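You operate a simulated robot arm through the tools that you are given. There is no shell and no other tool. Be economical: measure what you need, move in short steps, check, and stop when the job is done.

You are at the controls of a simulated robot arm. One attempt, no reset.

TASK
The dryer has tripped: reset its trip switch and start up again.
Fine: red switch off, lock on and start tried dead before the orange flap opens; press the yellow button, shut the flap, free the lock, switch on, start. Where these are worked on the way, their far stop is far enough and under half their travel is too little: orange flap, red switch.

The check looks at the end state, three seconds after you hand in, the way a careful person would. Anything else that was tipped, shoved, dropped, spilled or broken makes it a failure.

THE ROBOT
A 7-joint arm with a two-finger parallel gripper, fixed in place. Base frame: the origin is at the foot of the arm, x ahead of it, y to its left, z up. Units: cm, rad, N and s.
With the tool pointing down near the work surface it reaches from about 34 to 76 cm from the base axis. Its first joint turns from -2.007 to 2.007 rad. Payload 3.91 kg.
The tool frame sits at the grasp point between the pads (the TCP): z along the fingers, y along the line on which they close. The tips reach 3 cm beyond it. The gripper opens to 11 cm. The fingers are 2 cm wide and 1 cm thick; the gripper's body (4.8 by 11.2 cm) begins 5.5 cm behind the TCP.
Orientation is that of the tool frame in the base frame, as a unit quaternion [x, y, z, w]. With the fingers straight down and closing along the base's y, the tool's x points along the base's -x, its y along +y and its z along -z.

THE INTERFACE
- The arm moves only by the tool arm_command. Its argument "increments" is a list of rows, each a list of 7 numbers: the shift along the base's x, y, z in units of 50 mm (1.0 is 50 mm), then the turn, a rotation vector about the base's x, y, z in units of 8 degrees (1.0 is 8 degrees), then the closure, from 0 (fully open) to 1 (shut). In form: [[x, y, z, ax, ay, az, claw], ...]. A call has 1 to 20 rows; each row shifts and turns the commanded pose from where the row before left it. A call with a number of a shift or a turn outside -1 to 1 is refused whole. Each row takes 0.2 s and may step no farther than 5 cm and 0.15 rad from the row before; otherwise, or with a gripper value out of range, the whole call is refused. Where a pose cannot be reached the arm comes as near as it can. A force on the tool above 70 N (or 10 N above the force at the start of the call, whichever is more), or a blocked arm, ends the call early, and 0.2 s more pass. The fingers move at their own pace (about 10.8 cm/s each) and stop on an object; they squeeze with about 23 N. The grip force told is the motor's: it shows also when the fingers shut on nothing. Time passes only in rows, and 0.2 s behind the last, so rows that do not move let the fingers close. It gives the time, the measured TCP pose, the force on the tool (base axes), the opening and the grip force at its end, in the units of the frame above (readings bear some noise), with the torque about the TCP (base axes, N m) and any sound that the robot's microphone picked up.
- Cameras (640 x 400 px; columns grow to the right, rows downward): "scene" is fixed at [4.91, -65.75, 180.39]; the picture's right is [0.57, -0.82, 0.00], its down [-0.44, -0.30, -0.85] and it looks along [0.70, 0.48, -0.53] (base axes); focal length 329 px, centre (320, 200). "wrist" rides on the gripper at [7.2, 1.7, -10.3] in the tool frame; the picture's right is [-0.23, 0.97, 0.00], its down [-0.76, -0.18, -0.62] and it looks along [-0.61, -0.14, 0.78] (tool axes); focal length 222 px, centre (320, 200). There is no depth. A picture from a camera that has moved, and an enlarged one, comes with that camera's place and axes in the base frame and with its lens. The place of the scene camera against the robot may be out by one fixed shift of up to 1.2 cm in any direction.
- snapshot(camera): a new picture of that camera. No time passes.
- raise_lower(by): slides the trunk up (or, below 0, down) by that many cm; the arm rides with it, the base frame stays. It gives what a move gives, with no picture.
- inspect(camera, box): a new picture of the part [left, top, right, bottom] of that camera's present view, enlarged. No time passes.
- sign_off(): hands the job in; it is judged then, once.

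Work in short steps. Places have to be worked out from the pictures, the camera data and where the tool is seen: move nearer, look again, correct. Check each grasp and each placing, and mend what went wrong. You have 120 turns and 76 pictures in all, those below and enlarged ones among them. Open the gripper and draw the arm clear of the work before you hand the job in, unless the task says otherwise; then end with one line.

The tools are called as name(argument=value, ...) on one line, values as JSON. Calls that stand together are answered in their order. arm_command: Moves the arm, as the interface text tells. Its arguments: {"type":"object","properties":{"increments":{"type":"array","items":{"type":"array","items":{"type":"number"}}}},"required":["increments"]} The other tools are called the same way: raise_lower (by) slides the trunk up or down; snapshot (camera) takes a picture; inspect (camera, box) takes an enlarged picture of a part of a camera's view; sign_off () hands the job in.

At the start:

```text
t: 0.0
ee_pos: [52.96, -0.75, 148.32]
orientation: [0.0, 1.0, 0.0, 0.001]
contact_force: [-0.4, -0.3, 0.0]
torque: [0.0, -0.02, 0.01]
width: 10.98
grip_force: 0.1
trunk travel left (down, up): [-92.5, 6.5]
```

scene: 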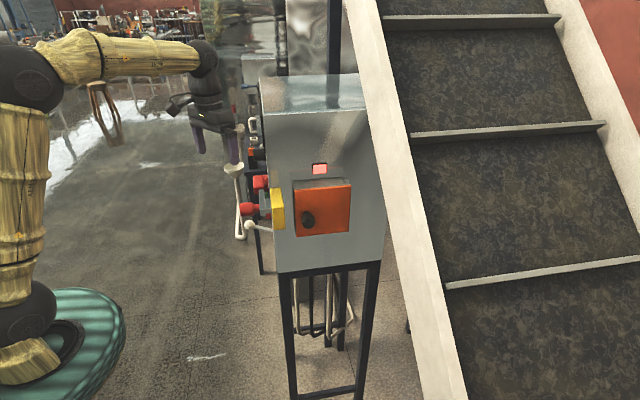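
wrist: 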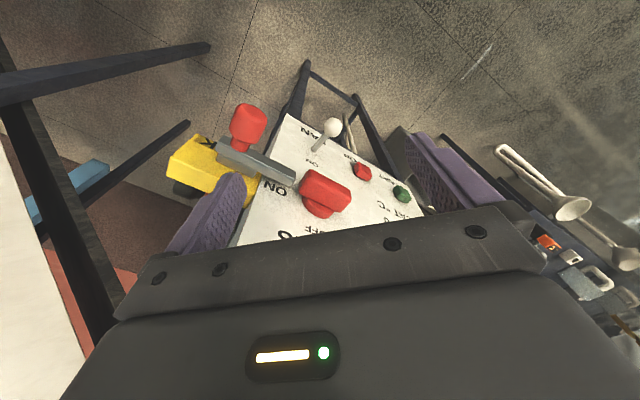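

I start by enlarging both views to understand the panel.

inspect(camera="scene", box=[220, 70, 400, 280])

inspect(camera="wrist", box=[160, 80, 460, 260])

```text
1.90 times, centred on (310, 175) of scene
camera zoom: at [4.91, -65.75, 180.39], right [0.57, -0.82, 0.0], down [-0.44, -0.3, -0.85], along [0.7, 0.48, -0.53], focal length 627 px, centre (339, 248)
```

zoom: 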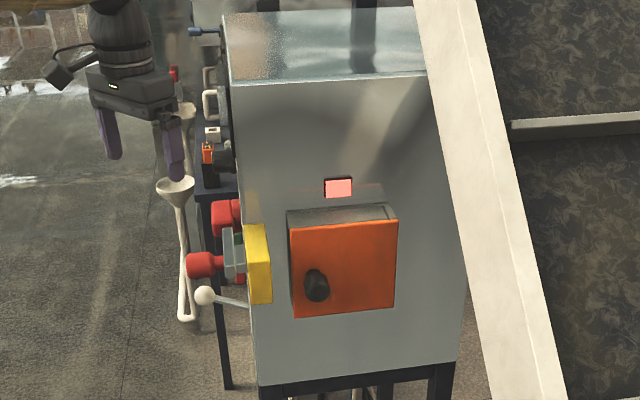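

```text
2.13 times, centred on (310, 170) of wrist
camera zoom: at [45.81, 0.95, 158.59], right [0.23, 0.97, 0.0], down [0.76, -0.18, 0.62], along [0.61, -0.14, -0.78], focal length 474 px, centre (341, 264)
```

zoom: 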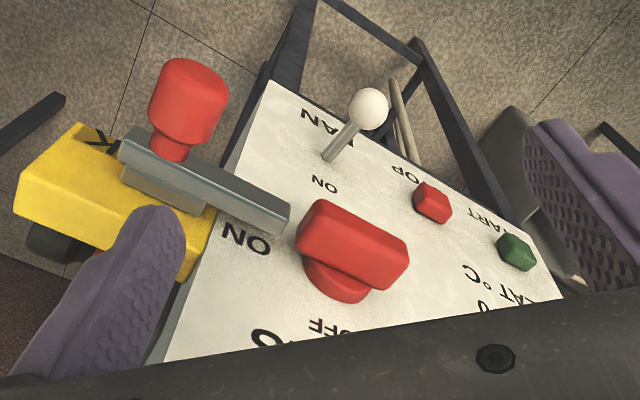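

The white ball triangulates to about (61, 0, 118), so the panel faces the robot. I tilt the tool forward while backing off to look at it frontally.

arm_command(increments=[[-0.2, 0, 0, 0, -1, 0, 0], [-0.2, 0, 0, 0, -1, 0, 0], [-0.2, 0, 0, 0, -1, 0, 0], [-0.2, 0, 0, 0, -1, 0, 0], [-0.2, 0, 0, 0, -1, 0, 0], [-0.2, 0, 0, 0, -1, 0, 0], [-0.2, 0, 0, 0, -1, 0, 0], [-0.2, 0, 0, 0, -1, 0, 0], [0, 0, 0, 0, -1, 0, 0], [0, 0, 0, 0, -1, 0, 0], [0, 0, 0, 0, -1, 0, 0], [0, 0, 0, 0, -0.25, 0, 0], [0, 0, 0, 0, 0, 0, 0]])

```text
t: 2.8
ee_pos: [48.54, -0.81, 151.6]
orientation: [0.0, 0.707, 0.0, 0.708]
contact_force: [-0.6, 0.2, 0.3]
torque: [-0.05, 0.0, -0.02]
width: 10.99
grip_force: 0.1
out of reach, approached as far as the arm can: row 10, 11, 12
trunk travel left (down, up): [-92.5, 6.5]
```

Now roll 180° so the wrist camera sits above the hand, and descend a bit.

arm_command(increments=[[0, 0, -0.2, 1, 0, 0, 0], [0, 0, -0.2, 1, 0, 0, 0], [0, 0, -0.2, 1, 0, 0, 0], [0, 0, -0.2, 1, 0, 0, 0], [0, 0, -0.2, 1, 0, 0, 0], [0, 0, 0, 1, 0, 0, 0], [0, 0, 0, 1, 0, 0, 0], [0, 0, 0, 1, 0, 0, 0], [0, 0, 0, 1, 0, 0, 0], [0, 0, 0, 1, 0, 0, 0], [0, 0, 0, 1, 0, 0, 0], [0, 0, 0, 0.25, 0, 0, 0], [0, 0, 0, 0, 0, 0, 0]])

snapshot(camera="wrist")

```text
t: 5.6
ee_pos: [50.92, -0.96, 148.15]
orientation: [0.501, 0.5, 0.5, 0.499]
contact_force: [0.5, 0.0, -0.7]
torque: [-0.02, 0.0, 0.05]
width: 11.02
grip_force: 0.0
out of reach, approached as far as the arm can: row 1, 2, 3, 4, 5
trunk travel left (down, up): [-92.5, 6.5]
```

```text
71 pictures are left
camera wrist: at [40.68, 6.27, 149.81], right [0.0, -0.23, 0.97], down [-0.62, -0.76, -0.18], along [0.78, -0.61, -0.14], focal length 222 px, centre (320, 200)
```

wrist: 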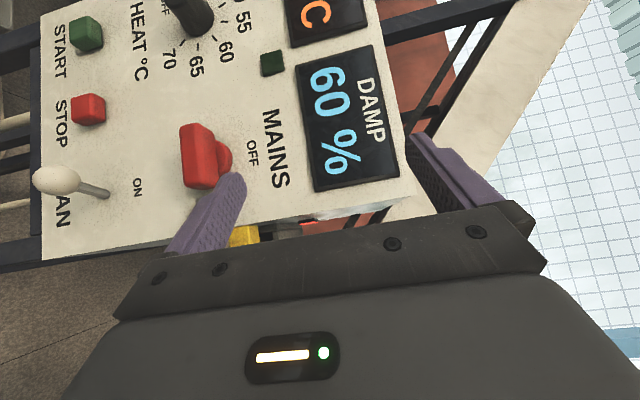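

The roll works. Continue the other 90° and move down further.

arm_command(increments=[[0, 0, 0, 1, 0, 0, 0], [0, 0, 0, 1, 0, 0, 0], [0, 0, 0, 1, 0, 0, 0], [0, 0, 0, 1, 0, 0, 0], [0, 0, 0, 1, 0, 0, 0], [0, 0, 0, 1, 0, 0, 0], [0, 0, 0, 1, 0, 0, 0], [0, 0, 0, 1, 0, 0, 0], [0, 0, 0, 1, 0, 0, 0], [0, 0, 0, 1, 0, 0, 0], [0, 0, 0, 1, 0, 0, 0], [0, 0, 0, 0.25, 0, 0, 0], [0, 0, 0, 0, 0, 0, 0]])

snapshot(camera="wrist")

```text
t: 8.4
ee_pos: [51.23, -0.84, 147.45]
orientation: [0.712, 0.036, 0.7, 0.036]
contact_force: [0.0, 0.1, -0.3]
torque: [-0.03, 0.0, 0.01]
width: 11.02
grip_force: 0.0
out of reach, approached as far as the arm can: row 11
trunk travel left (down, up): [-92.5, 6.5]
```

```text
70 pictures are left
camera wrist: at [41.06, -1.76, 154.88], right [0.0, -0.99, -0.13], down [-0.64, 0.1, -0.77], along [0.77, 0.08, -0.63], focal length 222 px, centre (320, 200)
```

wrist: 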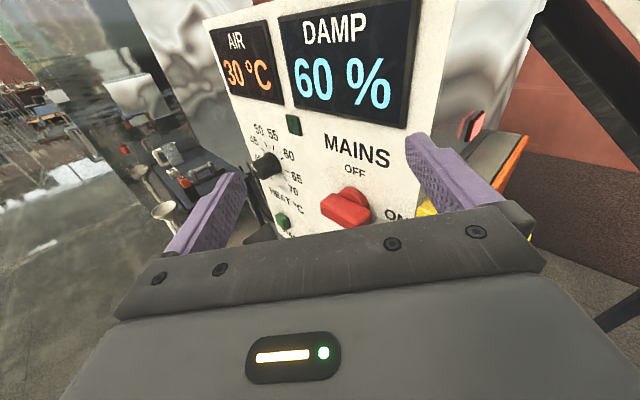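

Upright view now. A red knob of the yellow lock protrudes to about (53.5, -10, 132), so I shift +y first, then lower the trunk for a frontal look.

arm_command(increments=[[0, 0.8, 0, 0, 0, 0, 0], [0, 0.8, 0, 0, 0, 0, 0], [-0.4, 0, 0, 0, 0, 0, 0], [-0.4, 0, 0, 0, 0, 0, 0]])

raise_lower(by=-14)

snapshot(camera="wrist")

snapshot(camera="scene")

```text
t: 9.4
ee_pos: [48.95, 8.0, 148.78]
orientation: [0.712, 0.037, 0.7, 0.037]
contact_force: [-0.3, 0.0, -0.2]
torque: [0.01, -0.01, -0.04]
width: 10.98
grip_force: 0.0
out of reach, approached as far as the arm can: row 3, 4
trunk travel left (down, up): [-92.5, 6.5]
```

```text
t: 11.1
ee_pos: [49.07, 7.84, 134.77]
orientation: [0.712, 0.037, 0.7, 0.036]
contact_force: [-0.1, -0.1, 0.6]
torque: [0.03, 0.01, -0.02]
width: 11.0
grip_force: 0.0
trunk travel left (down, up): [-78.5, 20.5]
```

```text
69 pictures are left
camera wrist: at [38.94, 6.91, 142.21], right [0.0, -0.99, -0.13], down [-0.64, 0.1, -0.77], along [0.77, 0.08, -0.63], focal length 222 px, centre (320, 200)
```

wrist: 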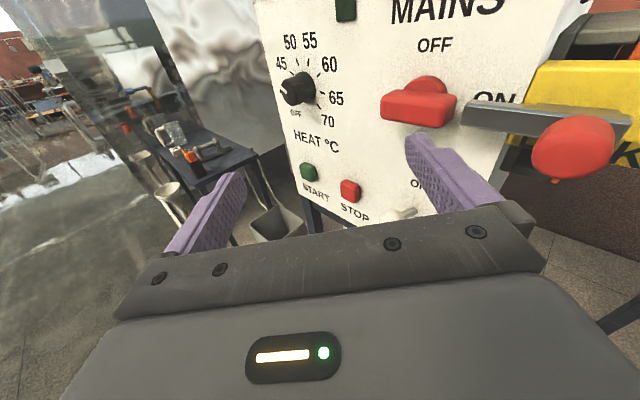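

```text
68 pictures are left
```

scene: 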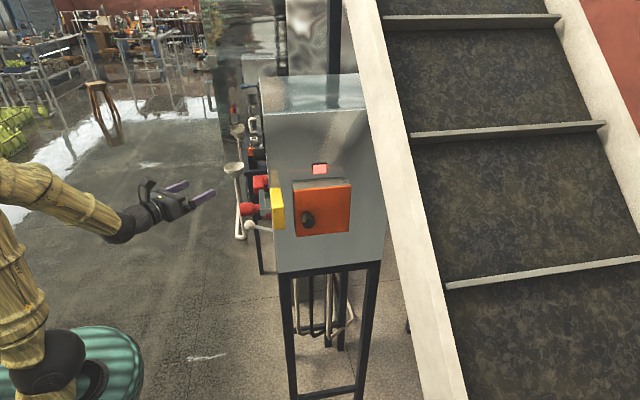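

Enlarging for the details of switch and lock.

inspect(camera="wrist", box=[350, 0, 640, 220])

inspect(camera="wrist", box=[260, 30, 440, 230])

```text
1.82 times, centred on (495, 110) of wrist
camera zoom: at [38.94, 6.91, 142.21], right [0.0, -0.99, -0.13], down [-0.64, 0.1, -0.77], along [0.77, 0.08, -0.63], focal length 404 px, centre (2, 364)
```

zoom: 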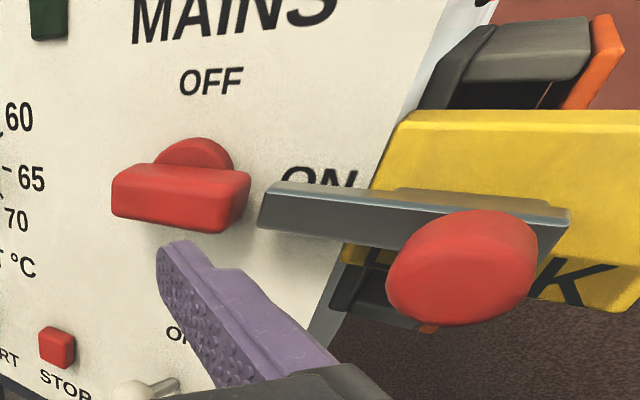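

```text
2.00 times, centred on (350, 130) of wrist
camera zoom: at [38.94, 6.91, 142.21], right [0.0, -0.99, -0.13], down [-0.64, 0.1, -0.77], along [0.77, 0.08, -0.63], focal length 444 px, centre (260, 340)
```

zoom: 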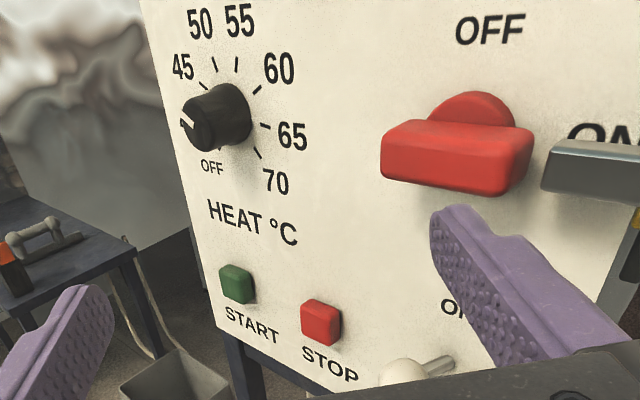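

Triangulating STOP (73,4,116), START (83,13,115) and the switch (64,-2.7,133) shows the panel is yawed about 45°: panel normal ≈ (-0.7,+0.7,0), flap side normal ≈ (-0.7,-0.7,0). I yaw the tool -45° and shift to face the panel.

arm_command(increments=[[0, 0.4, 0, 0, 0, -1, 0], [0, 0.4, 0, 0, 0, -1, 0], [0, 0.4, 0, 0, 0, -1, 0], [0, 0.4, 0, 0, 0, -1, 0], [0, 0.4, 0, 0, 0, -1, 0], [0, 0.4, 0, 0, 0, -0.62, 0], [0, 0, 0, 0, 0, 0, 0]])

snapshot(camera="wrist")

```text
t: 12.7
ee_pos: [49.03, 19.81, 134.75]
orientation: [0.672, -0.239, 0.633, 0.302]
contact_force: [0.2, -0.5, 0.4]
torque: [0.03, -0.02, 0.01]
width: 10.99
grip_force: 0.1
trunk travel left (down, up): [-78.5, 20.5]
```

```text
65 pictures are left
camera wrist: at [41.28, 26.42, 142.19], right [-0.7, -0.7, -0.13], down [-0.38, 0.52, -0.77], along [0.6, -0.49, -0.63], focal length 222 px, centre (320, 200)
```

wrist: 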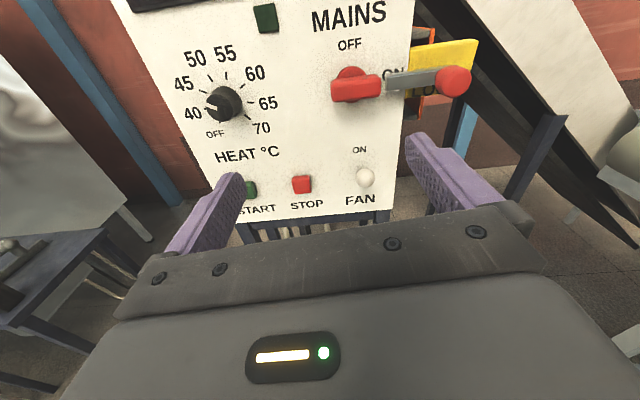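

Head-on view. Enlarge to measure features.

inspect(camera="wrist", box=[160, 0, 500, 220])

```text
1.82 times, centred on (330, 110) of wrist
camera zoom: at [41.28, 26.42, 142.19], right [-0.7, -0.7, -0.13], down [-0.38, 0.52, -0.77], along [0.6, -0.49, -0.63], focal length 404 px, centre (302, 364)
```

zoom: 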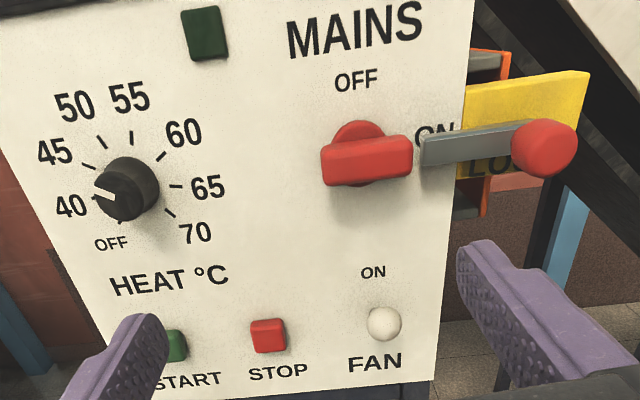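

In panel coordinates (u along panel (.71,.71), n outward), the switch is at u≈43.6, z≈133.4, its front at n≈-47 and the panel at n≈-49.7. Rolling the tool so its fingers close vertically and moving in front of the switch.

arm_command(increments=[[0.103, -0.246, -0.027, -0.707, 0.707, 0, 0], [0.103, -0.246, -0.027, -0.707, 0.707, 0, 0], [0.103, -0.246, -0.027, -0.707, 0.707, 0, 0], [0.103, -0.246, -0.027, -0.707, 0.707, 0, 0], [0.103, -0.246, -0.027, -0.707, 0.707, 0, 0], [0.103, -0.246, -0.027, -0.707, 0.707, 0, 0], [0.103, -0.246, -0.027, -0.707, 0.707, 0, 0], [0.103, -0.246, -0.027, -0.707, 0.707, 0, 0], [0.103, -0.246, -0.027, -0.707, 0.707, 0, 0], [0.103, -0.246, -0.027, -0.707, 0.707, 0, 0], [0, 0, 0, -0.37, 0.37, 0, 0], [0, 0, 0, 0, 0, 0, 0]])

snapshot(camera="wrist")

inspect(camera="scene", box=[160, 100, 360, 280])

```text
t: 15.3
ee_pos: [54.18, 7.44, 133.31]
orientation: [0.656, 0.266, 0.264, 0.655]
contact_force: [0.4, 0.6, 0.3]
torque: [0.03, -0.01, 0.0]
width: 11.0
grip_force: 0.1
trunk travel left (down, up): [-78.5, 20.5]
```

```text
63 pictures are left
camera wrist: at [52.3, 20.0, 134.96], right [-0.16, -0.16, 0.97], down [-0.98, -0.08, -0.17], along [0.11, -0.98, -0.14], focal length 222 px, centre (320, 200)
```

wrist: 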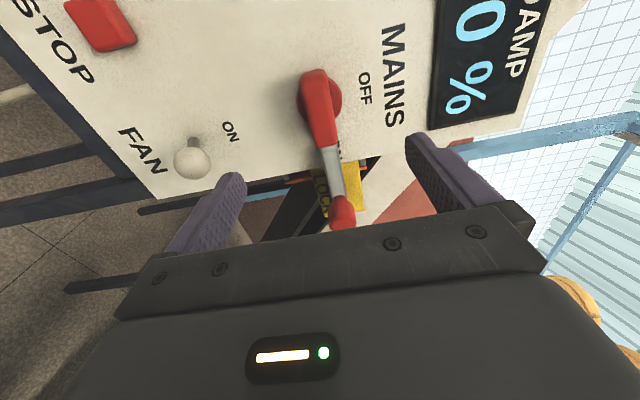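

```text
2.22 times, centred on (260, 190) of scene
camera zoom: at [4.91, -65.75, 180.39], right [0.57, -0.82, 0.0], down [-0.44, -0.3, -0.85], along [0.7, 0.48, -0.53], focal length 732 px, centre (453, 222)
```

zoom: 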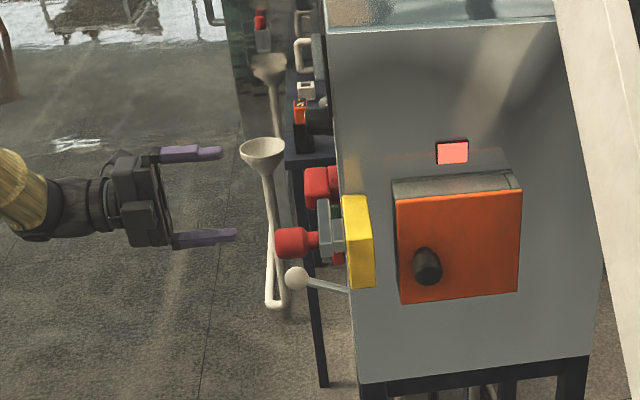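

The switch bar projects right where the tool axis points (predicted row 109, seen 108). Advancing 12.3 cm and then closing.

arm_command(increments=[[0.435, -0.435, 0, 0, 0, 0, 0.3], [0.435, -0.435, 0, 0, 0, 0, 0.3], [0.435, -0.435, 0, 0, 0, 0, 0.3], [0.435, -0.435, 0.01, 0, 0, 0, 0.3], [0, 0, 0, 0, 0, 0, 0.3]])

snapshot(camera="wrist")

inspect(camera="scene", box=[180, 130, 320, 250])

```text
t: 16.5
ee_pos: [62.89, -1.13, 133.5]
orientation: [0.656, 0.266, 0.264, 0.655]
contact_force: [0.4, -0.6, -0.1]
torque: [0.01, -0.01, 0.02]
width: 7.69
grip_force: 0.1
trunk travel left (down, up): [-78.5, 20.5]
```

```text
61 pictures are left
camera wrist: at [61.05, 11.29, 135.06], right [-0.16, -0.16, 0.97], down [-0.98, -0.08, -0.17], along [0.11, -0.98, -0.14], focal length 222 px, centre (320, 200)
```

wrist: 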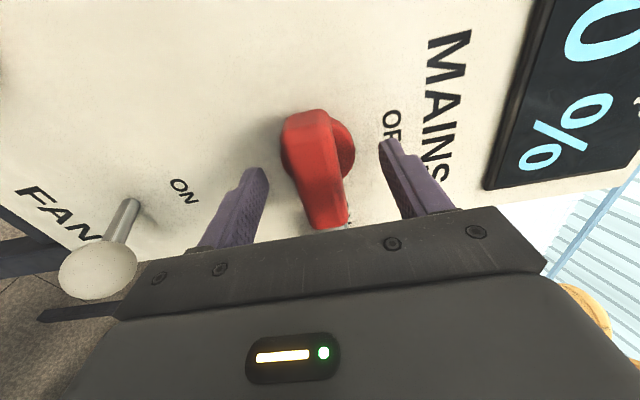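

```text
3.33 times, centred on (250, 190) of scene
camera zoom: at [4.91, -65.75, 180.39], right [0.57, -0.82, 0.0], down [-0.44, -0.3, -0.85], along [0.7, 0.48, -0.53], focal length 1098 px, centre (553, 233)
```

zoom: 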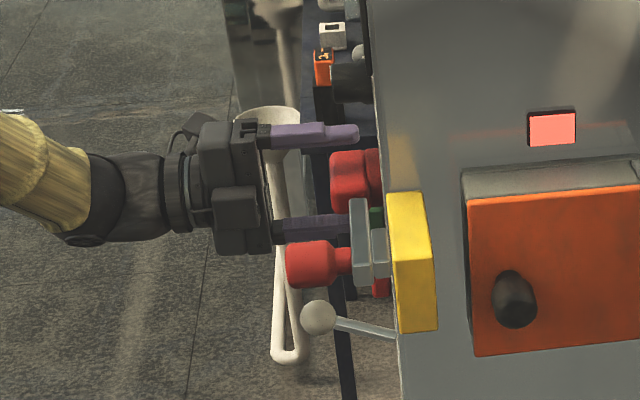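

Fingers straddle the bar; closing.

arm_command(increments=[[0, 0, 0, 0, 0, 0, 1], [0, 0, 0, 0, 0, 0, 1], [0, 0, 0, 0, 0, 0, 1]])

```text
t: 17.3
ee_pos: [62.9, -1.26, 133.29]
orientation: [0.657, 0.268, 0.264, 0.653]
contact_force: [-1.3, -1.3, -7.9]
torque: [-0.79, -0.8, 0.21]
width: 2.78
grip_force: 44.8
trunk travel left (down, up): [-78.5, 20.5]
```

Gripped. Rotating toward OFF (counter-clockwise seen from the front).

arm_command(increments=[[0, 0, -0.04, 0, 0, 0, 1], [0, 0, 0, -0.707, 0.707, 0, 1], [0, 0, 0, -0.707, 0.707, 0, 1], [0, 0, 0, -0.707, 0.707, 0, 1], [0, 0, 0, -0.707, 0.707, 0, 1], [0, 0, 0, -0.707, 0.707, 0, 1]])

snapshot(camera="wrist")

```text
t: 18.7
ee_pos: [62.89, -1.27, 133.28]
orientation: [0.521, 0.472, 0.026, 0.711]
contact_force: [14.5, -1.4, 25.3]
torque: [0.41, 0.24, 1.03]
width: 2.8
grip_force: 44.7
trunk travel left (down, up): [-78.5, 20.5]
```

```text
59 pictures are left
camera wrist: at [60.65, 10.83, 129.82], right [0.32, 0.32, 0.89], down [-0.94, -0.04, 0.35], along [0.15, -0.95, 0.29], focal length 222 px, centre (320, 200)
```

wrist: 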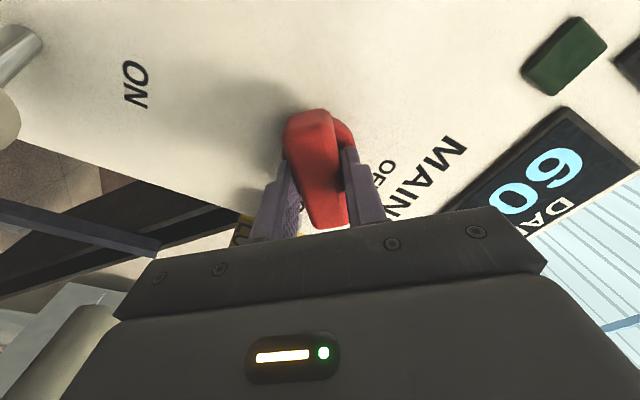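

The switch turns with the gripper. Easing sideways load a little and continuing.

arm_command(increments=[[0.01, 0.01, 0.05, -0.707, 0.707, 0, 1], [0.01, 0.01, 0.03, -0.707, 0.707, 0, 1], [0, 0, 0, -0.707, 0.707, 0, 1], [0, 0, 0, -0.707, 0.707, 0, 1]])

```text
t: 19.7
ee_pos: [62.97, -1.16, 133.36]
orientation: [0.368, 0.599, -0.171, 0.69]
contact_force: [4.7, -2.1, 2.1]
torque: [-1.02, -1.09, 0.38]
width: 2.79
grip_force: 44.8
trunk travel left (down, up): [-78.5, 20.5]
```

arm_command(increments=[[0, 0, 0, -0.707, 0.707, 0, 1], [0, 0, 0, -0.707, 0.707, 0, 1], [0, 0, 0, -0.354, 0.354, 0, 1], [0, 0, 0, 0, 0, 0, 1]])

snapshot(camera="wrist")

inspect(camera="scene", box=[180, 130, 320, 250])

```text
t: 20.7
ee_pos: [63.14, -1.14, 133.55]
orientation: [0.257, 0.654, -0.286, 0.652]
contact_force: [1.8, -1.5, -4.5]
torque: [1.45, -0.42, 0.4]
width: 2.82
grip_force: 44.9
trunk travel left (down, up): [-78.5, 20.5]
```

```text
58 pictures are left
camera wrist: at [56.92, 7.16, 125.96], right [0.69, 0.69, 0.19], down [-0.55, 0.34, 0.76], along [0.46, -0.63, 0.62], focal length 222 px, centre (320, 200)
```

wrist: 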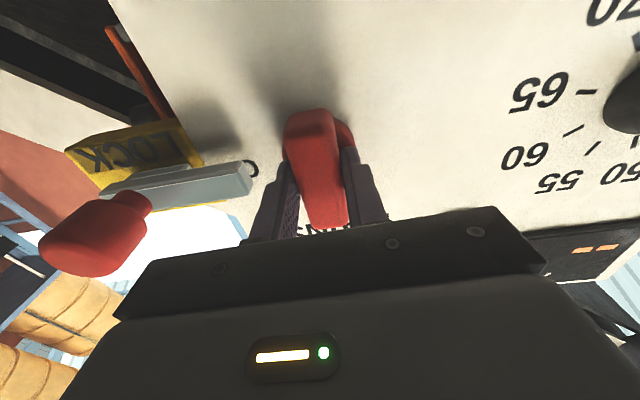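

```text
3.33 times, centred on (250, 190) of scene
camera zoom: at [4.91, -65.75, 180.39], right [0.57, -0.82, 0.0], down [-0.44, -0.3, -0.85], along [0.7, 0.48, -0.53], focal length 1098 px, centre (553, 233)
```

zoom: 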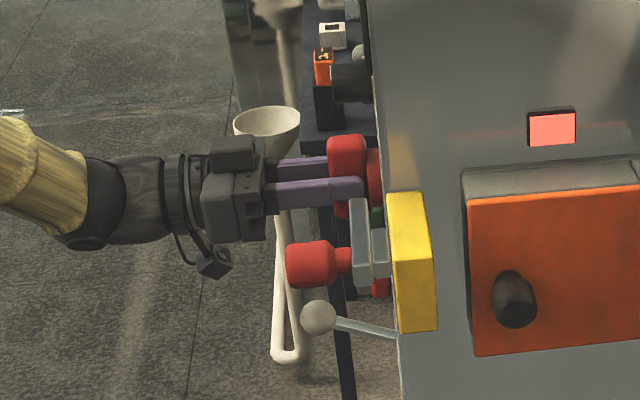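

Switch is vertical at OFF and the displays have gone dark. Opening only slightly (lock bolt is near) and retreating.

arm_command(increments=[[0, 0, 0, 0, 0, 0, 0.62], [0, 0, 0, 0, 0, 0, 0.62], [-0.4, 0.4, 0, 0, 0, 0, 0.62], [-0.4, 0.4, 0, 0, 0, 0, 0.62], [-0.4, 0.4, 0, 0, 0, 0, 0.62], [-0.4, 0.4, 0, 0, 0, 0, 0.62], [0, 0, 0, 0, 0, 0, 0.62]])

snapshot(camera="wrist")

```text
t: 22.3
ee_pos: [54.98, 6.86, 133.54]
orientation: [0.257, 0.653, -0.286, 0.653]
contact_force: [-0.4, 0.2, -0.3]
torque: [0.0, 0.01, -0.04]
width: 4.2
grip_force: 0.0
trunk travel left (down, up): [-78.5, 20.5]
```

```text
56 pictures are left
camera wrist: at [48.93, 15.13, 125.94], right [0.69, 0.69, 0.19], down [-0.55, 0.35, 0.76], along [0.46, -0.63, 0.62], focal length 222 px, centre (320, 200)
```

wrist: 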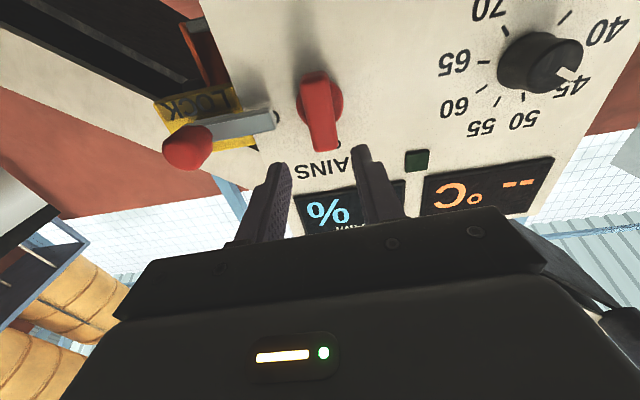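

Look closer at the lock arrangement.

inspect(camera="wrist", box=[150, 60, 360, 190])

```text
3.05 times, centred on (255, 125) of wrist
camera zoom: at [48.93, 15.13, 125.94], right [0.69, 0.69, 0.19], down [-0.55, 0.35, 0.76], along [0.46, -0.63, 0.62], focal length 677 px, centre (518, 429)
```

zoom: 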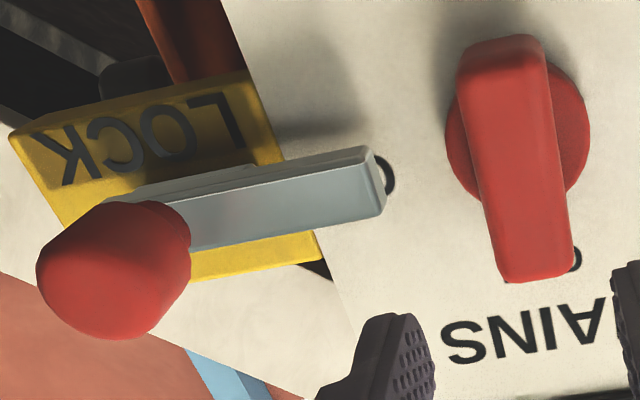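

Lock knob triangulates to (52.8,-9.8,133.2): u=30.4, n from about -46 to -42. I move in front of it and open.

arm_command(increments=[[-0.405, -0.54, -0.018, 0, 0, 0, 0.3], [-0.405, -0.54, -0.018, 0, 0, 0, 0.3], [-0.405, -0.54, -0.018, 0, 0, 0, 0.3], [-0.405, -0.54, -0.018, 0, 0, 0, 0.3], [0, 0, 0, 0, 0, 0, 0.3]])

snapshot(camera="wrist")

```text
t: 23.5
ee_pos: [47.07, -3.89, 133.12]
orientation: [0.257, 0.652, -0.287, 0.653]
contact_force: [-0.5, -0.5, 0.2]
torque: [-0.04, 0.01, -0.03]
width: 7.71
grip_force: 0.1
trunk travel left (down, up): [-78.5, 20.5]
```

```text
54 pictures are left
camera wrist: at [40.92, 4.34, 125.58], right [0.69, 0.69, 0.19], down [-0.55, 0.35, 0.76], along [0.46, -0.63, 0.62], focal length 222 px, centre (320, 200)
```

wrist: 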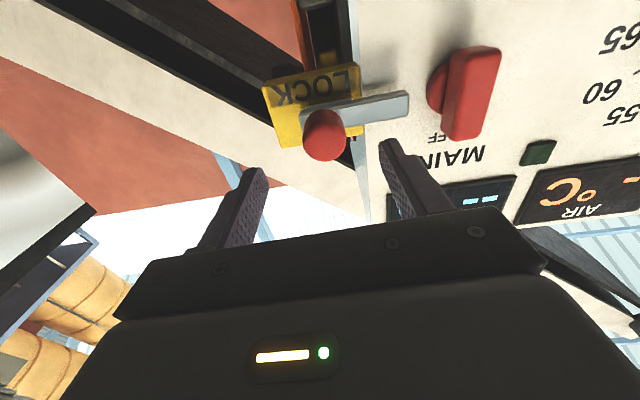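

Aligned. Advance 6.3 cm and close on the knob.

arm_command(increments=[[0.3, -0.3, 0, 0, 0, 0, 0.3], [0.3, -0.3, 0, 0, 0, 0, 0.3], [0.3, -0.3, 0, 0, 0, 0, 0.3], [0, 0, 0, 0, 0, 0, 1], [0, 0, 0, 0, 0, 0, 1], [0, 0, 0, 0, 0, 0, 1]])

snapshot(camera="wrist")

```text
t: 24.9
ee_pos: [51.65, -8.09, 133.09]
orientation: [0.255, 0.653, -0.286, 0.653]
contact_force: [10.9, 4.8, 2.7]
torque: [-0.06, 0.06, 0.51]
width: 3.47
grip_force: 44.9
trunk travel left (down, up): [-78.5, 20.5]
```

```text
53 pictures are left
camera wrist: at [45.55, 0.03, 125.58], right [0.69, 0.7, 0.19], down [-0.55, 0.35, 0.76], along [0.46, -0.63, 0.62], focal length 222 px, centre (320, 200)
```

wrist: 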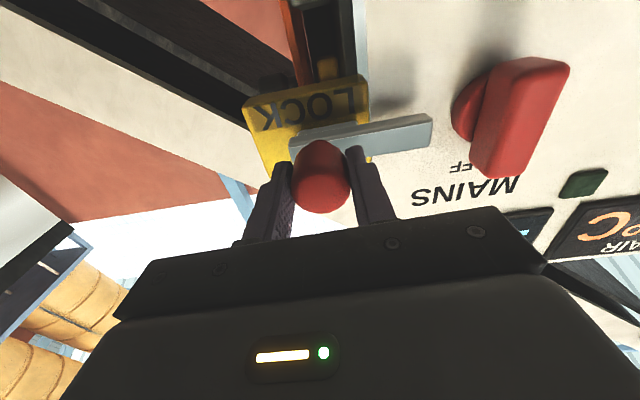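

Knob gripped (3.5 cm). Slide it along +u toward the switch.

arm_command(increments=[[0.1, 0.1, 0, 0, 0, 0, 1], [0.1, 0.1, 0, 0, 0, 0, 1], [0.1, 0.1, 0, 0, 0, 0, 1], [0.1, 0.1, 0, 0, 0, 0, 1], [0, 0, 0, 0, 0, 0, 1]])

snapshot(camera="wrist")

```text
t: 26.1
ee_pos: [53.45, -6.38, 133.33]
orientation: [0.256, 0.653, -0.286, 0.652]
contact_force: [-0.1, -0.3, -4.0]
torque: [0.18, 0.16, -0.08]
width: 3.47
grip_force: 45.6
trunk travel left (down, up): [-78.5, 20.5]
```

```text
52 pictures are left
camera wrist: at [47.36, 1.87, 125.6], right [0.69, 0.7, 0.19], down [-0.55, 0.34, 0.76], along [0.46, -0.63, 0.62], focal length 222 px, centre (320, 200)
```

wrist: 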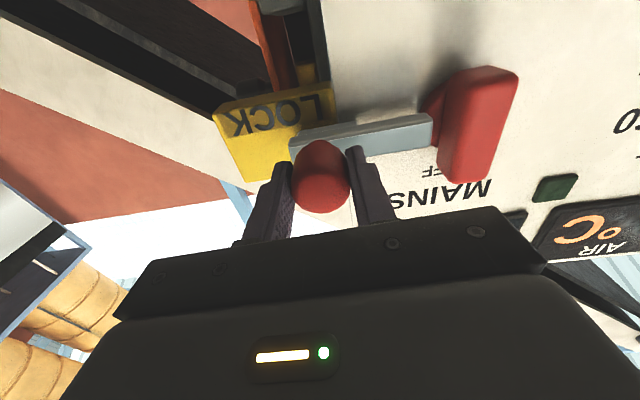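

It slides freely; the bolt nears the switch. Continue until it stops.

arm_command(increments=[[0.08, 0.08, -0.02, 0, 0, 0, 1], [0.08, 0.08, 0, 0, 0, 0, 1], [0.08, 0.08, 0, 0, 0, 0, 1], [0, 0, 0, 0, 0, 0, 1]])

snapshot(camera="wrist")

```text
t: 27.1
ee_pos: [53.92, -5.88, 133.14]
orientation: [0.262, 0.652, -0.288, 0.651]
contact_force: [-29.9, -22.7, -14.2]
torque: [-0.42, -0.39, -1.16]
width: 3.48
grip_force: 45.1
trunk travel left (down, up): [-78.5, 20.5]
```

```text
51 pictures are left
camera wrist: at [47.92, 2.41, 125.65], right [0.7, 0.69, 0.19], down [-0.55, 0.35, 0.76], along [0.45, -0.64, 0.62], focal length 222 px, centre (320, 200)
```

wrist: 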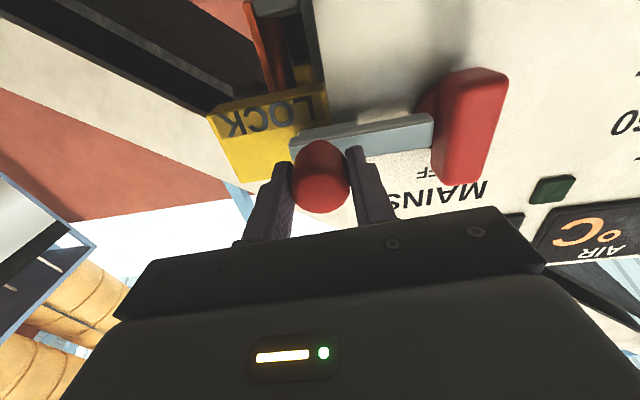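

The bolt hit its stop beside the OFF switch. Relax, release, and back away.

arm_command(increments=[[-0.1, -0.1, 0.02, 0, 0, 0, 1], [0, 0, 0, 0, 0, 0, 0.4], [0, 0, 0, 0, 0, 0, 0.4], [-0.4, 0.4, 0, 0, 0, 0, 0.4], [-0.4, 0.4, 0, 0, 0, 0, 0.4], [-0.4, 0.4, 0, 0, 0, 0, 0.4], [0, 0, 0, 0, 0, 0, 1], [0, 0, 0, 0, 0, 0, 1]])

snapshot(camera="wrist")

```text
t: 28.9
ee_pos: [47.93, 0.38, 133.31]
orientation: [0.257, 0.653, -0.286, 0.653]
contact_force: [-0.3, 0.0, -0.1]
torque: [0.02, 0.0, 0.03]
width: 0.01
grip_force: 23.3
trunk travel left (down, up): [-78.5, 20.5]
```

```text
50 pictures are left
camera wrist: at [41.91, 8.64, 125.79], right [0.69, 0.69, 0.19], down [-0.55, 0.35, 0.76], along [0.46, -0.63, 0.62], focal length 222 px, centre (320, 200)
```

wrist: 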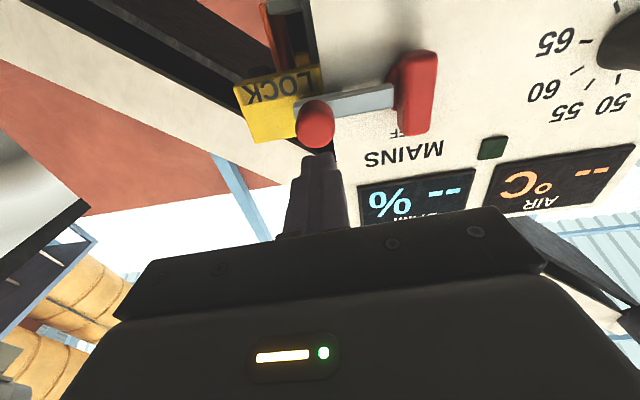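

Lock is on. Now moving to the START button (≈u 65.7, z 116) with closed fingers, stopping short to check.

arm_command(increments=[[0.396, 0.496, -0.32, 0, 0, 0, 1], [0.396, 0.496, -0.32, 0, 0, 0, 1], [0.396, 0.496, -0.32, 0, 0, 0, 1], [0.396, 0.496, -0.32, 0, 0, 0, 1], [0.396, 0.496, -0.32, 0, 0, 0, 1], [0.396, 0.496, -0.32, 0, 0, 0, 1], [0.396, 0.496, -0.32, 0, 0, 0, 1], [0.396, 0.496, -0.32, 0, 0, 0, 1], [0.396, 0.496, -0.32, 0, 0, 0, 1], [0.396, 0.496, -0.32, 0, 0, 0, 1], [0, 0, 0, 0, 0, 0, 1]])

snapshot(camera="wrist")

```text
t: 31.3
ee_pos: [67.93, 25.05, 117.44]
orientation: [0.257, 0.652, -0.286, 0.653]
contact_force: [-0.3, 0.1, 0.0]
torque: [-0.01, 0.06, -0.01]
width: 0.01
grip_force: 23.7
trunk travel left (down, up): [-78.5, 20.5]
```

```text
49 pictures are left
camera wrist: at [61.8, 33.35, 109.73], right [0.69, 0.69, 0.19], down [-0.55, 0.35, 0.76], along [0.46, -0.63, 0.62], focal length 222 px, centre (320, 200)
```

wrist: 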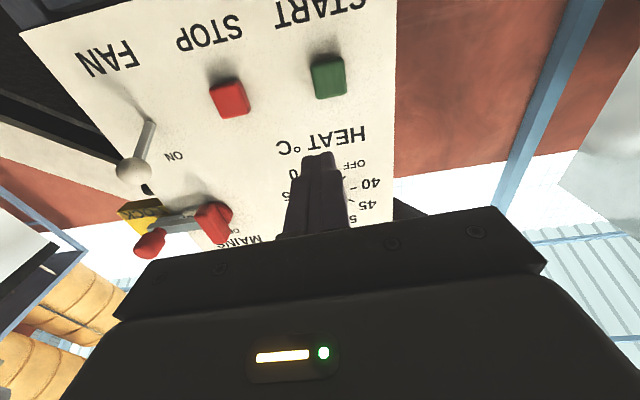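

START refined to u≈67.0, z≈115.1. Approaching to about 1.5 cm before it.

arm_command(increments=[[0.53, -0.438, -0.117, 0, 0, 0, 1], [0.53, -0.438, -0.117, 0, 0, 0, 1], [0.53, -0.438, -0.117, 0, 0, 0, 1], [0.53, -0.438, -0.117, 0, 0, 0, 1], [0, 0, 0, 0, 0, 0, 1]])

snapshot(camera="wrist")

```text
t: 32.5
ee_pos: [78.39, 16.51, 114.85]
orientation: [0.256, 0.653, -0.285, 0.654]
contact_force: [-0.3, 0.0, 0.7]
torque: [-0.01, 0.02, 0.01]
width: 0.0
grip_force: 23.2
trunk travel left (down, up): [-78.5, 20.5]
```

```text
48 pictures are left
camera wrist: at [72.32, 24.75, 107.28], right [0.69, 0.7, 0.19], down [-0.55, 0.35, 0.76], along [0.46, -0.63, 0.62], focal length 222 px, centre (320, 200)
```

wrist: 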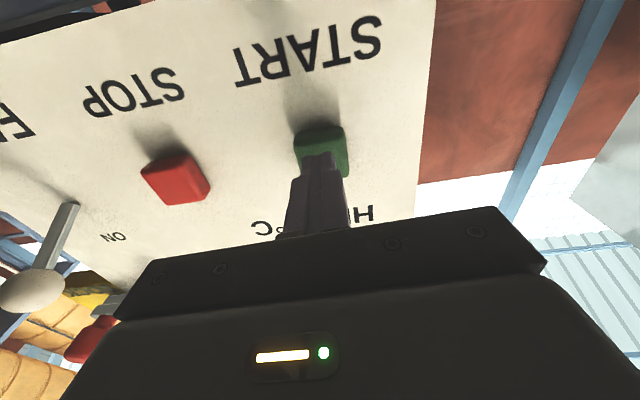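

Aligned with the green button; pushing gently.

arm_command(increments=[[0.07, -0.07, 0.02, 0, 0, 0, 1], [0.07, -0.07, 0, 0, 0, 0, 1], [0.07, -0.07, 0, 0, 0, 0, 1], [0, 0, 0, 0, 0, 0, 1]])

```text
t: 33.5
ee_pos: [79.61, 15.42, 114.89]
orientation: [0.256, 0.653, -0.287, 0.653]
contact_force: [-2.6, 1.1, 0.3]
torque: [0.0, 0.05, -0.01]
width: 0.0
grip_force: 22.9
trunk travel left (down, up): [-78.5, 20.5]
heard: click
```

A click was heard. I press a touch more, then retreat and look.

arm_command(increments=[[0.05, -0.05, 0, 0, 0, 0, 1], [0, 0, 0, 0, 0, 0, 1]])

inspect(camera="wrist", box=[220, 80, 420, 220])

arm_command(increments=[[-0.3, 0.3, 0, 0, 0, 0, 1], [-0.5, 0.5, 0, 0, 0, 0, 1], [-0.5, 0.5, 0, 0, 0, 0, 1], [-0.5, 0.5, 0, 0, 0, 0, 1]])

snapshot(camera="wrist")

```text
t: 34.1
ee_pos: [79.72, 15.26, 115.04]
orientation: [0.256, 0.653, -0.286, 0.653]
contact_force: [-3.3, 11.2, -1.4]
torque: [0.05, 0.1, 0.16]
width: 0.0
grip_force: 23.3
trunk travel left (down, up): [-78.5, 20.5]
```

```text
2.86 times, centred on (320, 150) of wrist
camera zoom: at [73.63, 23.5, 107.4], right [0.69, 0.7, 0.19], down [-0.55, 0.35, 0.76], along [0.46, -0.63, 0.63], focal length 635 px, centre (320, 343)
```

zoom: 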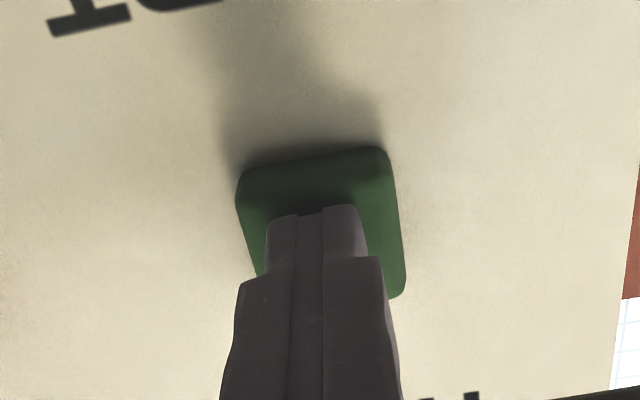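

```text
t: 35.1
ee_pos: [70.63, 24.14, 114.99]
orientation: [0.256, 0.653, -0.285, 0.654]
contact_force: [0.1, 0.6, 0.1]
torque: [-0.01, 0.01, 0.0]
width: 0.01
grip_force: 23.2
trunk travel left (down, up): [-78.5, 20.5]
```

```text
46 pictures are left
camera wrist: at [64.57, 32.38, 107.4], right [0.69, 0.69, 0.19], down [-0.55, 0.35, 0.76], along [0.46, -0.63, 0.63], focal length 222 px, centre (320, 200)
```

wrist: 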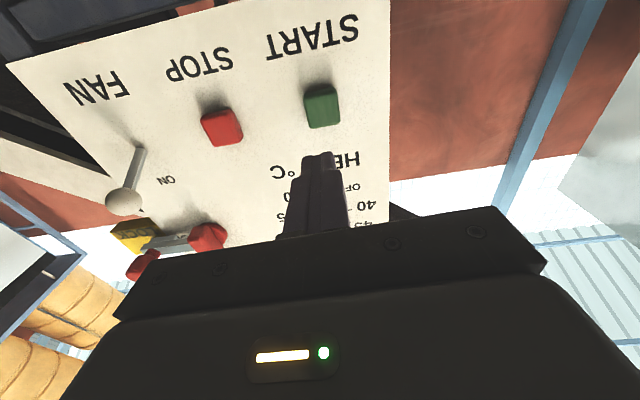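

START tried dead. Next I swing around the corner to face the flap side: retract, then yaw +90°.

arm_command(increments=[[-0.64, -0.4, 0.325, 0, 0, 1, 1], [-0.64, -0.4, 0.325, 0, 0, 1, 1], [-0.64, -0.4, 0.325, 0, 0, 1, 1], [-0.64, -0.4, 0.325, 0, 0, 1, 1], [-0.64, -0.4, 0.325, 0, 0, 1, 1], [-0.64, -0.4, 0.325, 0, 0, 1, 1], [-0.64, -0.4, 0.325, 0, 0, 1, 1], [-0.64, -0.4, 0.325, 0, 0, 1, 1], [0, 0, 0, 0, 0, 0, 1]])

arm_command(increments=[[-0.086, -0.8, 0, 0, 0, 1, 1], [-0.086, -0.8, 0, 0, 0, 1, 1], [-0.086, -0.8, 0, 0, 0, 1, 1], [-0.086, -0.8, 0, 0, 0, 0.25, 1], [-0.086, -0.8, 0, 0, 0, 0, 1], [-0.086, -0.8, 0, 0, 0, 0, 1], [-0.086, -0.8, 0, 0, 0, 0, 1], [0, 0, 0, 0, 0, 0, 1]])

snapshot(camera="wrist")

```text
t: 37.1
ee_pos: [51.97, 9.65, 129.98]
orientation: [-0.128, 0.69, 0.104, 0.705]
contact_force: [0.3, -0.2, 0.6]
torque: [-0.01, -0.02, 0.05]
width: 0.0
grip_force: 22.9
out of reach, approached as far as the arm can: row 6, 7, 8
trunk travel left (down, up): [-78.5, 20.5]
```

```text
t: 38.9
ee_pos: [48.76, -18.32, 129.97]
orientation: [-0.28, 0.643, 0.259, 0.664]
contact_force: [-1.1, 0.1, -0.2]
torque: [0.03, -0.01, -0.01]
width: 0.01
grip_force: 23.0
trunk travel left (down, up): [-78.5, 20.5]
```

```text
45 pictures are left
camera wrist: at [40.59, -24.58, 122.4], right [-0.7, 0.69, 0.19], down [-0.34, -0.55, 0.76], along [0.63, 0.46, 0.62], focal length 222 px, centre (320, 200)
```

wrist: 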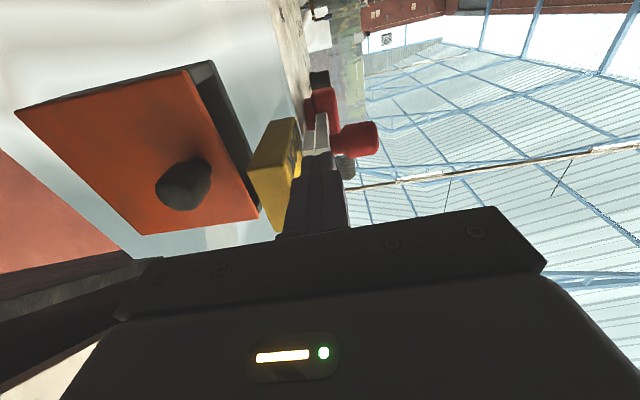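

Shift along to face the flap centrally.

arm_command(increments=[[0.228, -0.564, 0, 0, 0, 0, 1], [0.228, -0.564, 0, 0, 0, 0, 1], [0.228, -0.564, 0, 0, 0, 0, 1], [0.228, -0.564, 0, 0, 0, 0, 1], [0.228, -0.564, 0, 0, 0, 0, 1], [0, 0, 0, 0, 0, 0, 1]])

snapshot(camera="wrist")

inspect(camera="scene", box=[180, 100, 400, 280])

```text
t: 40.3
ee_pos: [54.61, -32.49, 130.01]
orientation: [-0.28, 0.643, 0.26, 0.664]
contact_force: [-0.2, 0.0, 0.5]
torque: [-0.01, 0.02, -0.04]
width: 0.0
grip_force: 22.4
trunk travel left (down, up): [-78.5, 20.5]
```

```text
44 pictures are left
camera wrist: at [46.36, -38.73, 122.52], right [-0.69, 0.69, 0.19], down [-0.35, -0.55, 0.76], along [0.63, 0.46, 0.62], focal length 222 px, centre (320, 200)
```

wrist: 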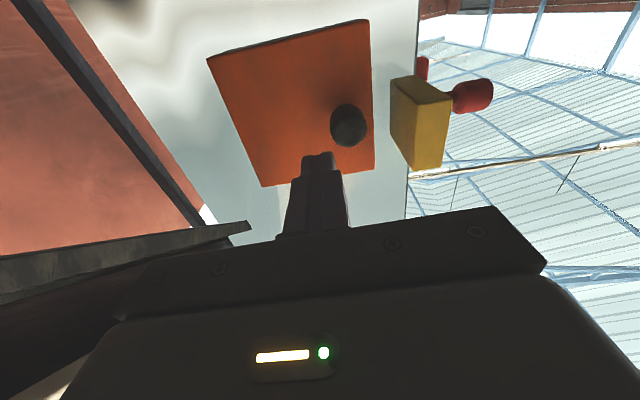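

```text
2.22 times, centred on (290, 190) of scene
camera zoom: at [4.91, -65.75, 180.39], right [0.57, -0.82, 0.0], down [-0.44, -0.3, -0.85], along [0.7, 0.48, -0.53], focal length 732 px, centre (387, 222)
```

zoom: 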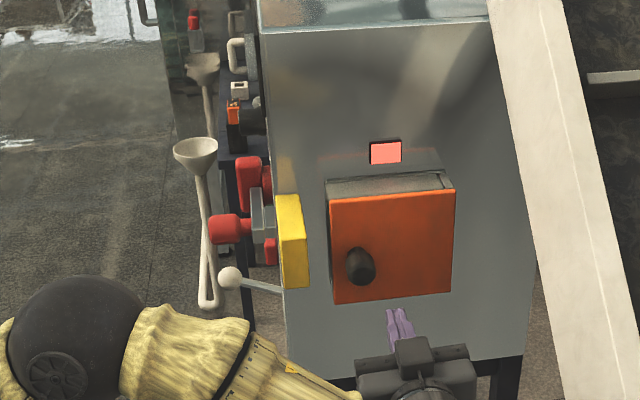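

Flap: face at u≈29.6, n from -56 to -71, z 123–138; its knob at (60.3,-23.2,130.7) (n=-59) so the hinge is at n≈-71. I roll +90° so fingers close vertically, and center on the knob, opening the hand.

arm_command(increments=[[-0.037, 0.037, 0.014, 0.707, 0.707, 0, 0.4], [-0.037, 0.037, 0.014, 0.707, 0.707, 0, 0.4], [-0.037, 0.037, 0.014, 0.707, 0.707, 0, 0.4], [-0.037, 0.037, 0.014, 0.707, 0.707, 0, 0.4], [-0.037, 0.037, 0.014, 0.707, 0.707, 0, 0.4], [-0.037, 0.037, 0.014, 0.707, 0.707, 0, 0.4], [-0.037, 0.037, 0.014, 0.707, 0.707, 0, 0.4], [-0.037, 0.037, 0.014, 0.707, 0.707, 0, 0.4], [-0.037, 0.037, 0.014, 0.707, 0.707, 0, 0.4], [-0.037, 0.037, 0.014, 0.707, 0.707, 0, 0.4], [0, 0, 0, 0.707, 0.707, 0, 0.4], [0, 0, 0, 0, 0, 0, 0.4]])

snapshot(camera="wrist")

```text
t: 42.9
ee_pos: [52.67, -30.79, 130.77]
orientation: [0.253, 0.661, 0.64, 0.297]
contact_force: [-0.4, -0.3, -0.2]
torque: [-0.04, -0.02, -0.02]
width: 6.58
grip_force: 0.0
trunk travel left (down, up): [-78.5, 20.5]
```

```text
42 pictures are left
camera wrist: at [40.22, -32.63, 131.83], right [0.11, -0.11, 0.99], down [0.09, -0.99, -0.12], along [0.99, 0.1, -0.1], focal length 222 px, centre (320, 200)
```

wrist: 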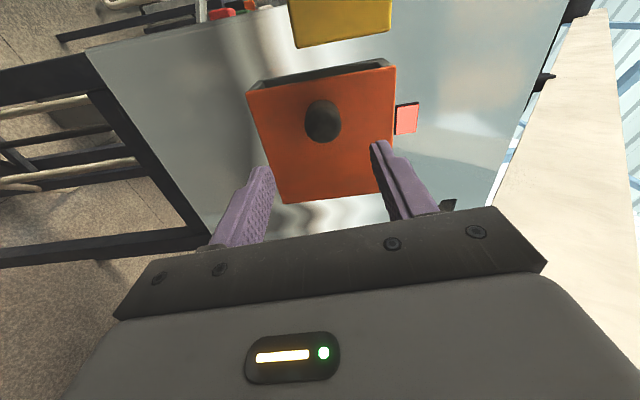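

Prediction matches (knob seen at 323,121). Advance 9 cm and grip.

arm_command(increments=[[0.424, 0.424, 0, 0, 0, 0, 0.4], [0.424, 0.424, 0, 0, 0, 0, 0.4], [0.424, 0.424, 0, 0, 0, 0, 0.4], [0, 0, 0, 0, 0, 0, 1], [0, 0, 0, 0, 0, 0, 1], [0, 0, 0, 0, 0, 0, 1]])

snapshot(camera="wrist")

```text
t: 44.3
ee_pos: [58.97, -24.29, 131.04]
orientation: [0.25, 0.661, 0.64, 0.301]
contact_force: [10.6, -0.6, 20.5]
torque: [0.26, -0.42, 0.3]
width: 3.26
grip_force: 45.1
trunk travel left (down, up): [-78.5, 20.5]
```

```text
41 pictures are left
camera wrist: at [46.66, -26.15, 132.0], right [0.11, -0.11, 0.99], down [0.09, -0.99, -0.12], along [0.99, 0.1, -0.09], focal length 222 px, centre (320, 200)
```

wrist: 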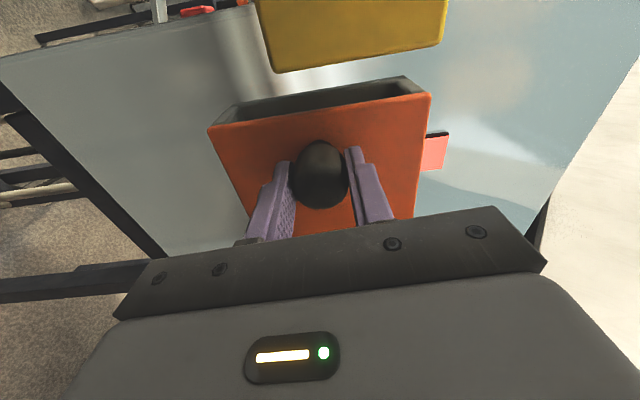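

Gripped (3.3 cm). Pull along the hinge arc with matching yaw, first a short trial.

arm_command(increments=[[0, 0, 0.06, 0, 0, 0, 1], [-0.056, -0.173, 0, 0, 0, 0.5, 1], [-0.056, -0.173, 0, 0, 0, 0.5, 1], [-0.064, -0.358, 0, 0, 0, 1, 1]])

snapshot(camera="wrist")

```text
t: 45.3
ee_pos: [58.02, -27.76, 131.06]
orientation: [0.157, 0.691, 0.675, 0.204]
contact_force: [-8.8, 8.8, -4.0]
torque: [0.19, -0.42, 1.0]
width: 3.27
grip_force: 44.6
trunk travel left (down, up): [-78.5, 20.5]
```

```text
40 pictures are left
camera wrist: at [46.62, -33.08, 132.12], right [0.14, -0.08, 0.99], down [0.36, -0.92, -0.12], along [0.92, 0.37, -0.1], focal length 222 px, centre (320, 200)
```

wrist: 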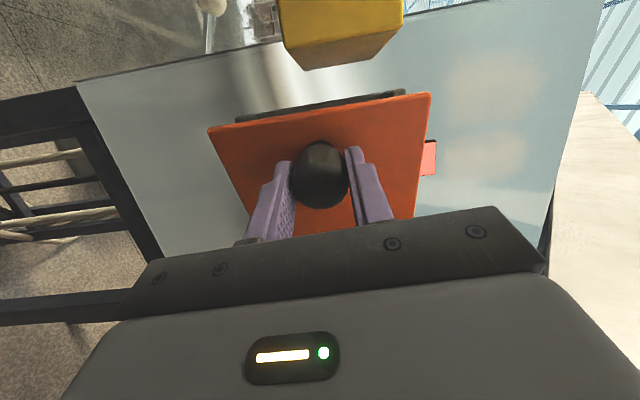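

The flap opens smoothly. Continue the arc.

arm_command(increments=[[-0.013, -0.35, 0, 0, 0, 1, 1], [0.03, -0.35, 0, 0, 0, 1, 1], [0.075, -0.345, 0, 0, 0, 1, 1]])

snapshot(camera="wrist")

inspect(camera="scene", box=[180, 120, 420, 320])

```text
t: 45.9
ee_pos: [57.91, -30.91, 131.08]
orientation: [0.087, 0.718, 0.68, 0.124]
contact_force: [-3.1, 7.0, 12.2]
torque: [0.96, -0.02, 0.89]
width: 3.32
grip_force: 44.8
out of reach, approached as far as the arm can: row 2, 3
trunk travel left (down, up): [-78.5, 20.5]
stopped in row 3: the force on the tool passed its limit at 97 N (the readings are from after the stop); the commanded pose is now the measured one
```

```text
39 pictures are left
camera wrist: at [47.9, -38.53, 132.71], right [0.17, -0.01, 0.98], down [0.55, -0.83, -0.1], along [0.82, 0.56, -0.14], focal length 222 px, centre (320, 200)
```

wrist: 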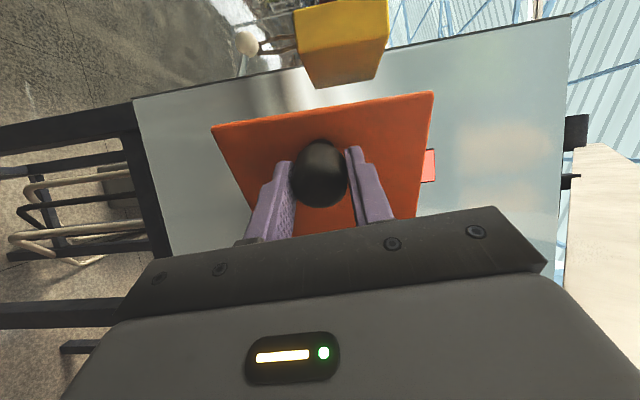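

```text
2.00 times, centred on (300, 220) of scene
camera zoom: at [4.91, -65.75, 180.39], right [0.57, -0.82, 0.0], down [-0.44, -0.3, -0.85], along [0.7, 0.48, -0.53], focal length 659 px, centre (360, 160)
```

zoom: 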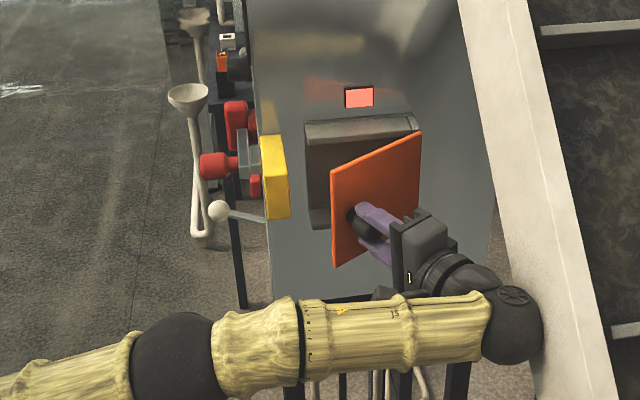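

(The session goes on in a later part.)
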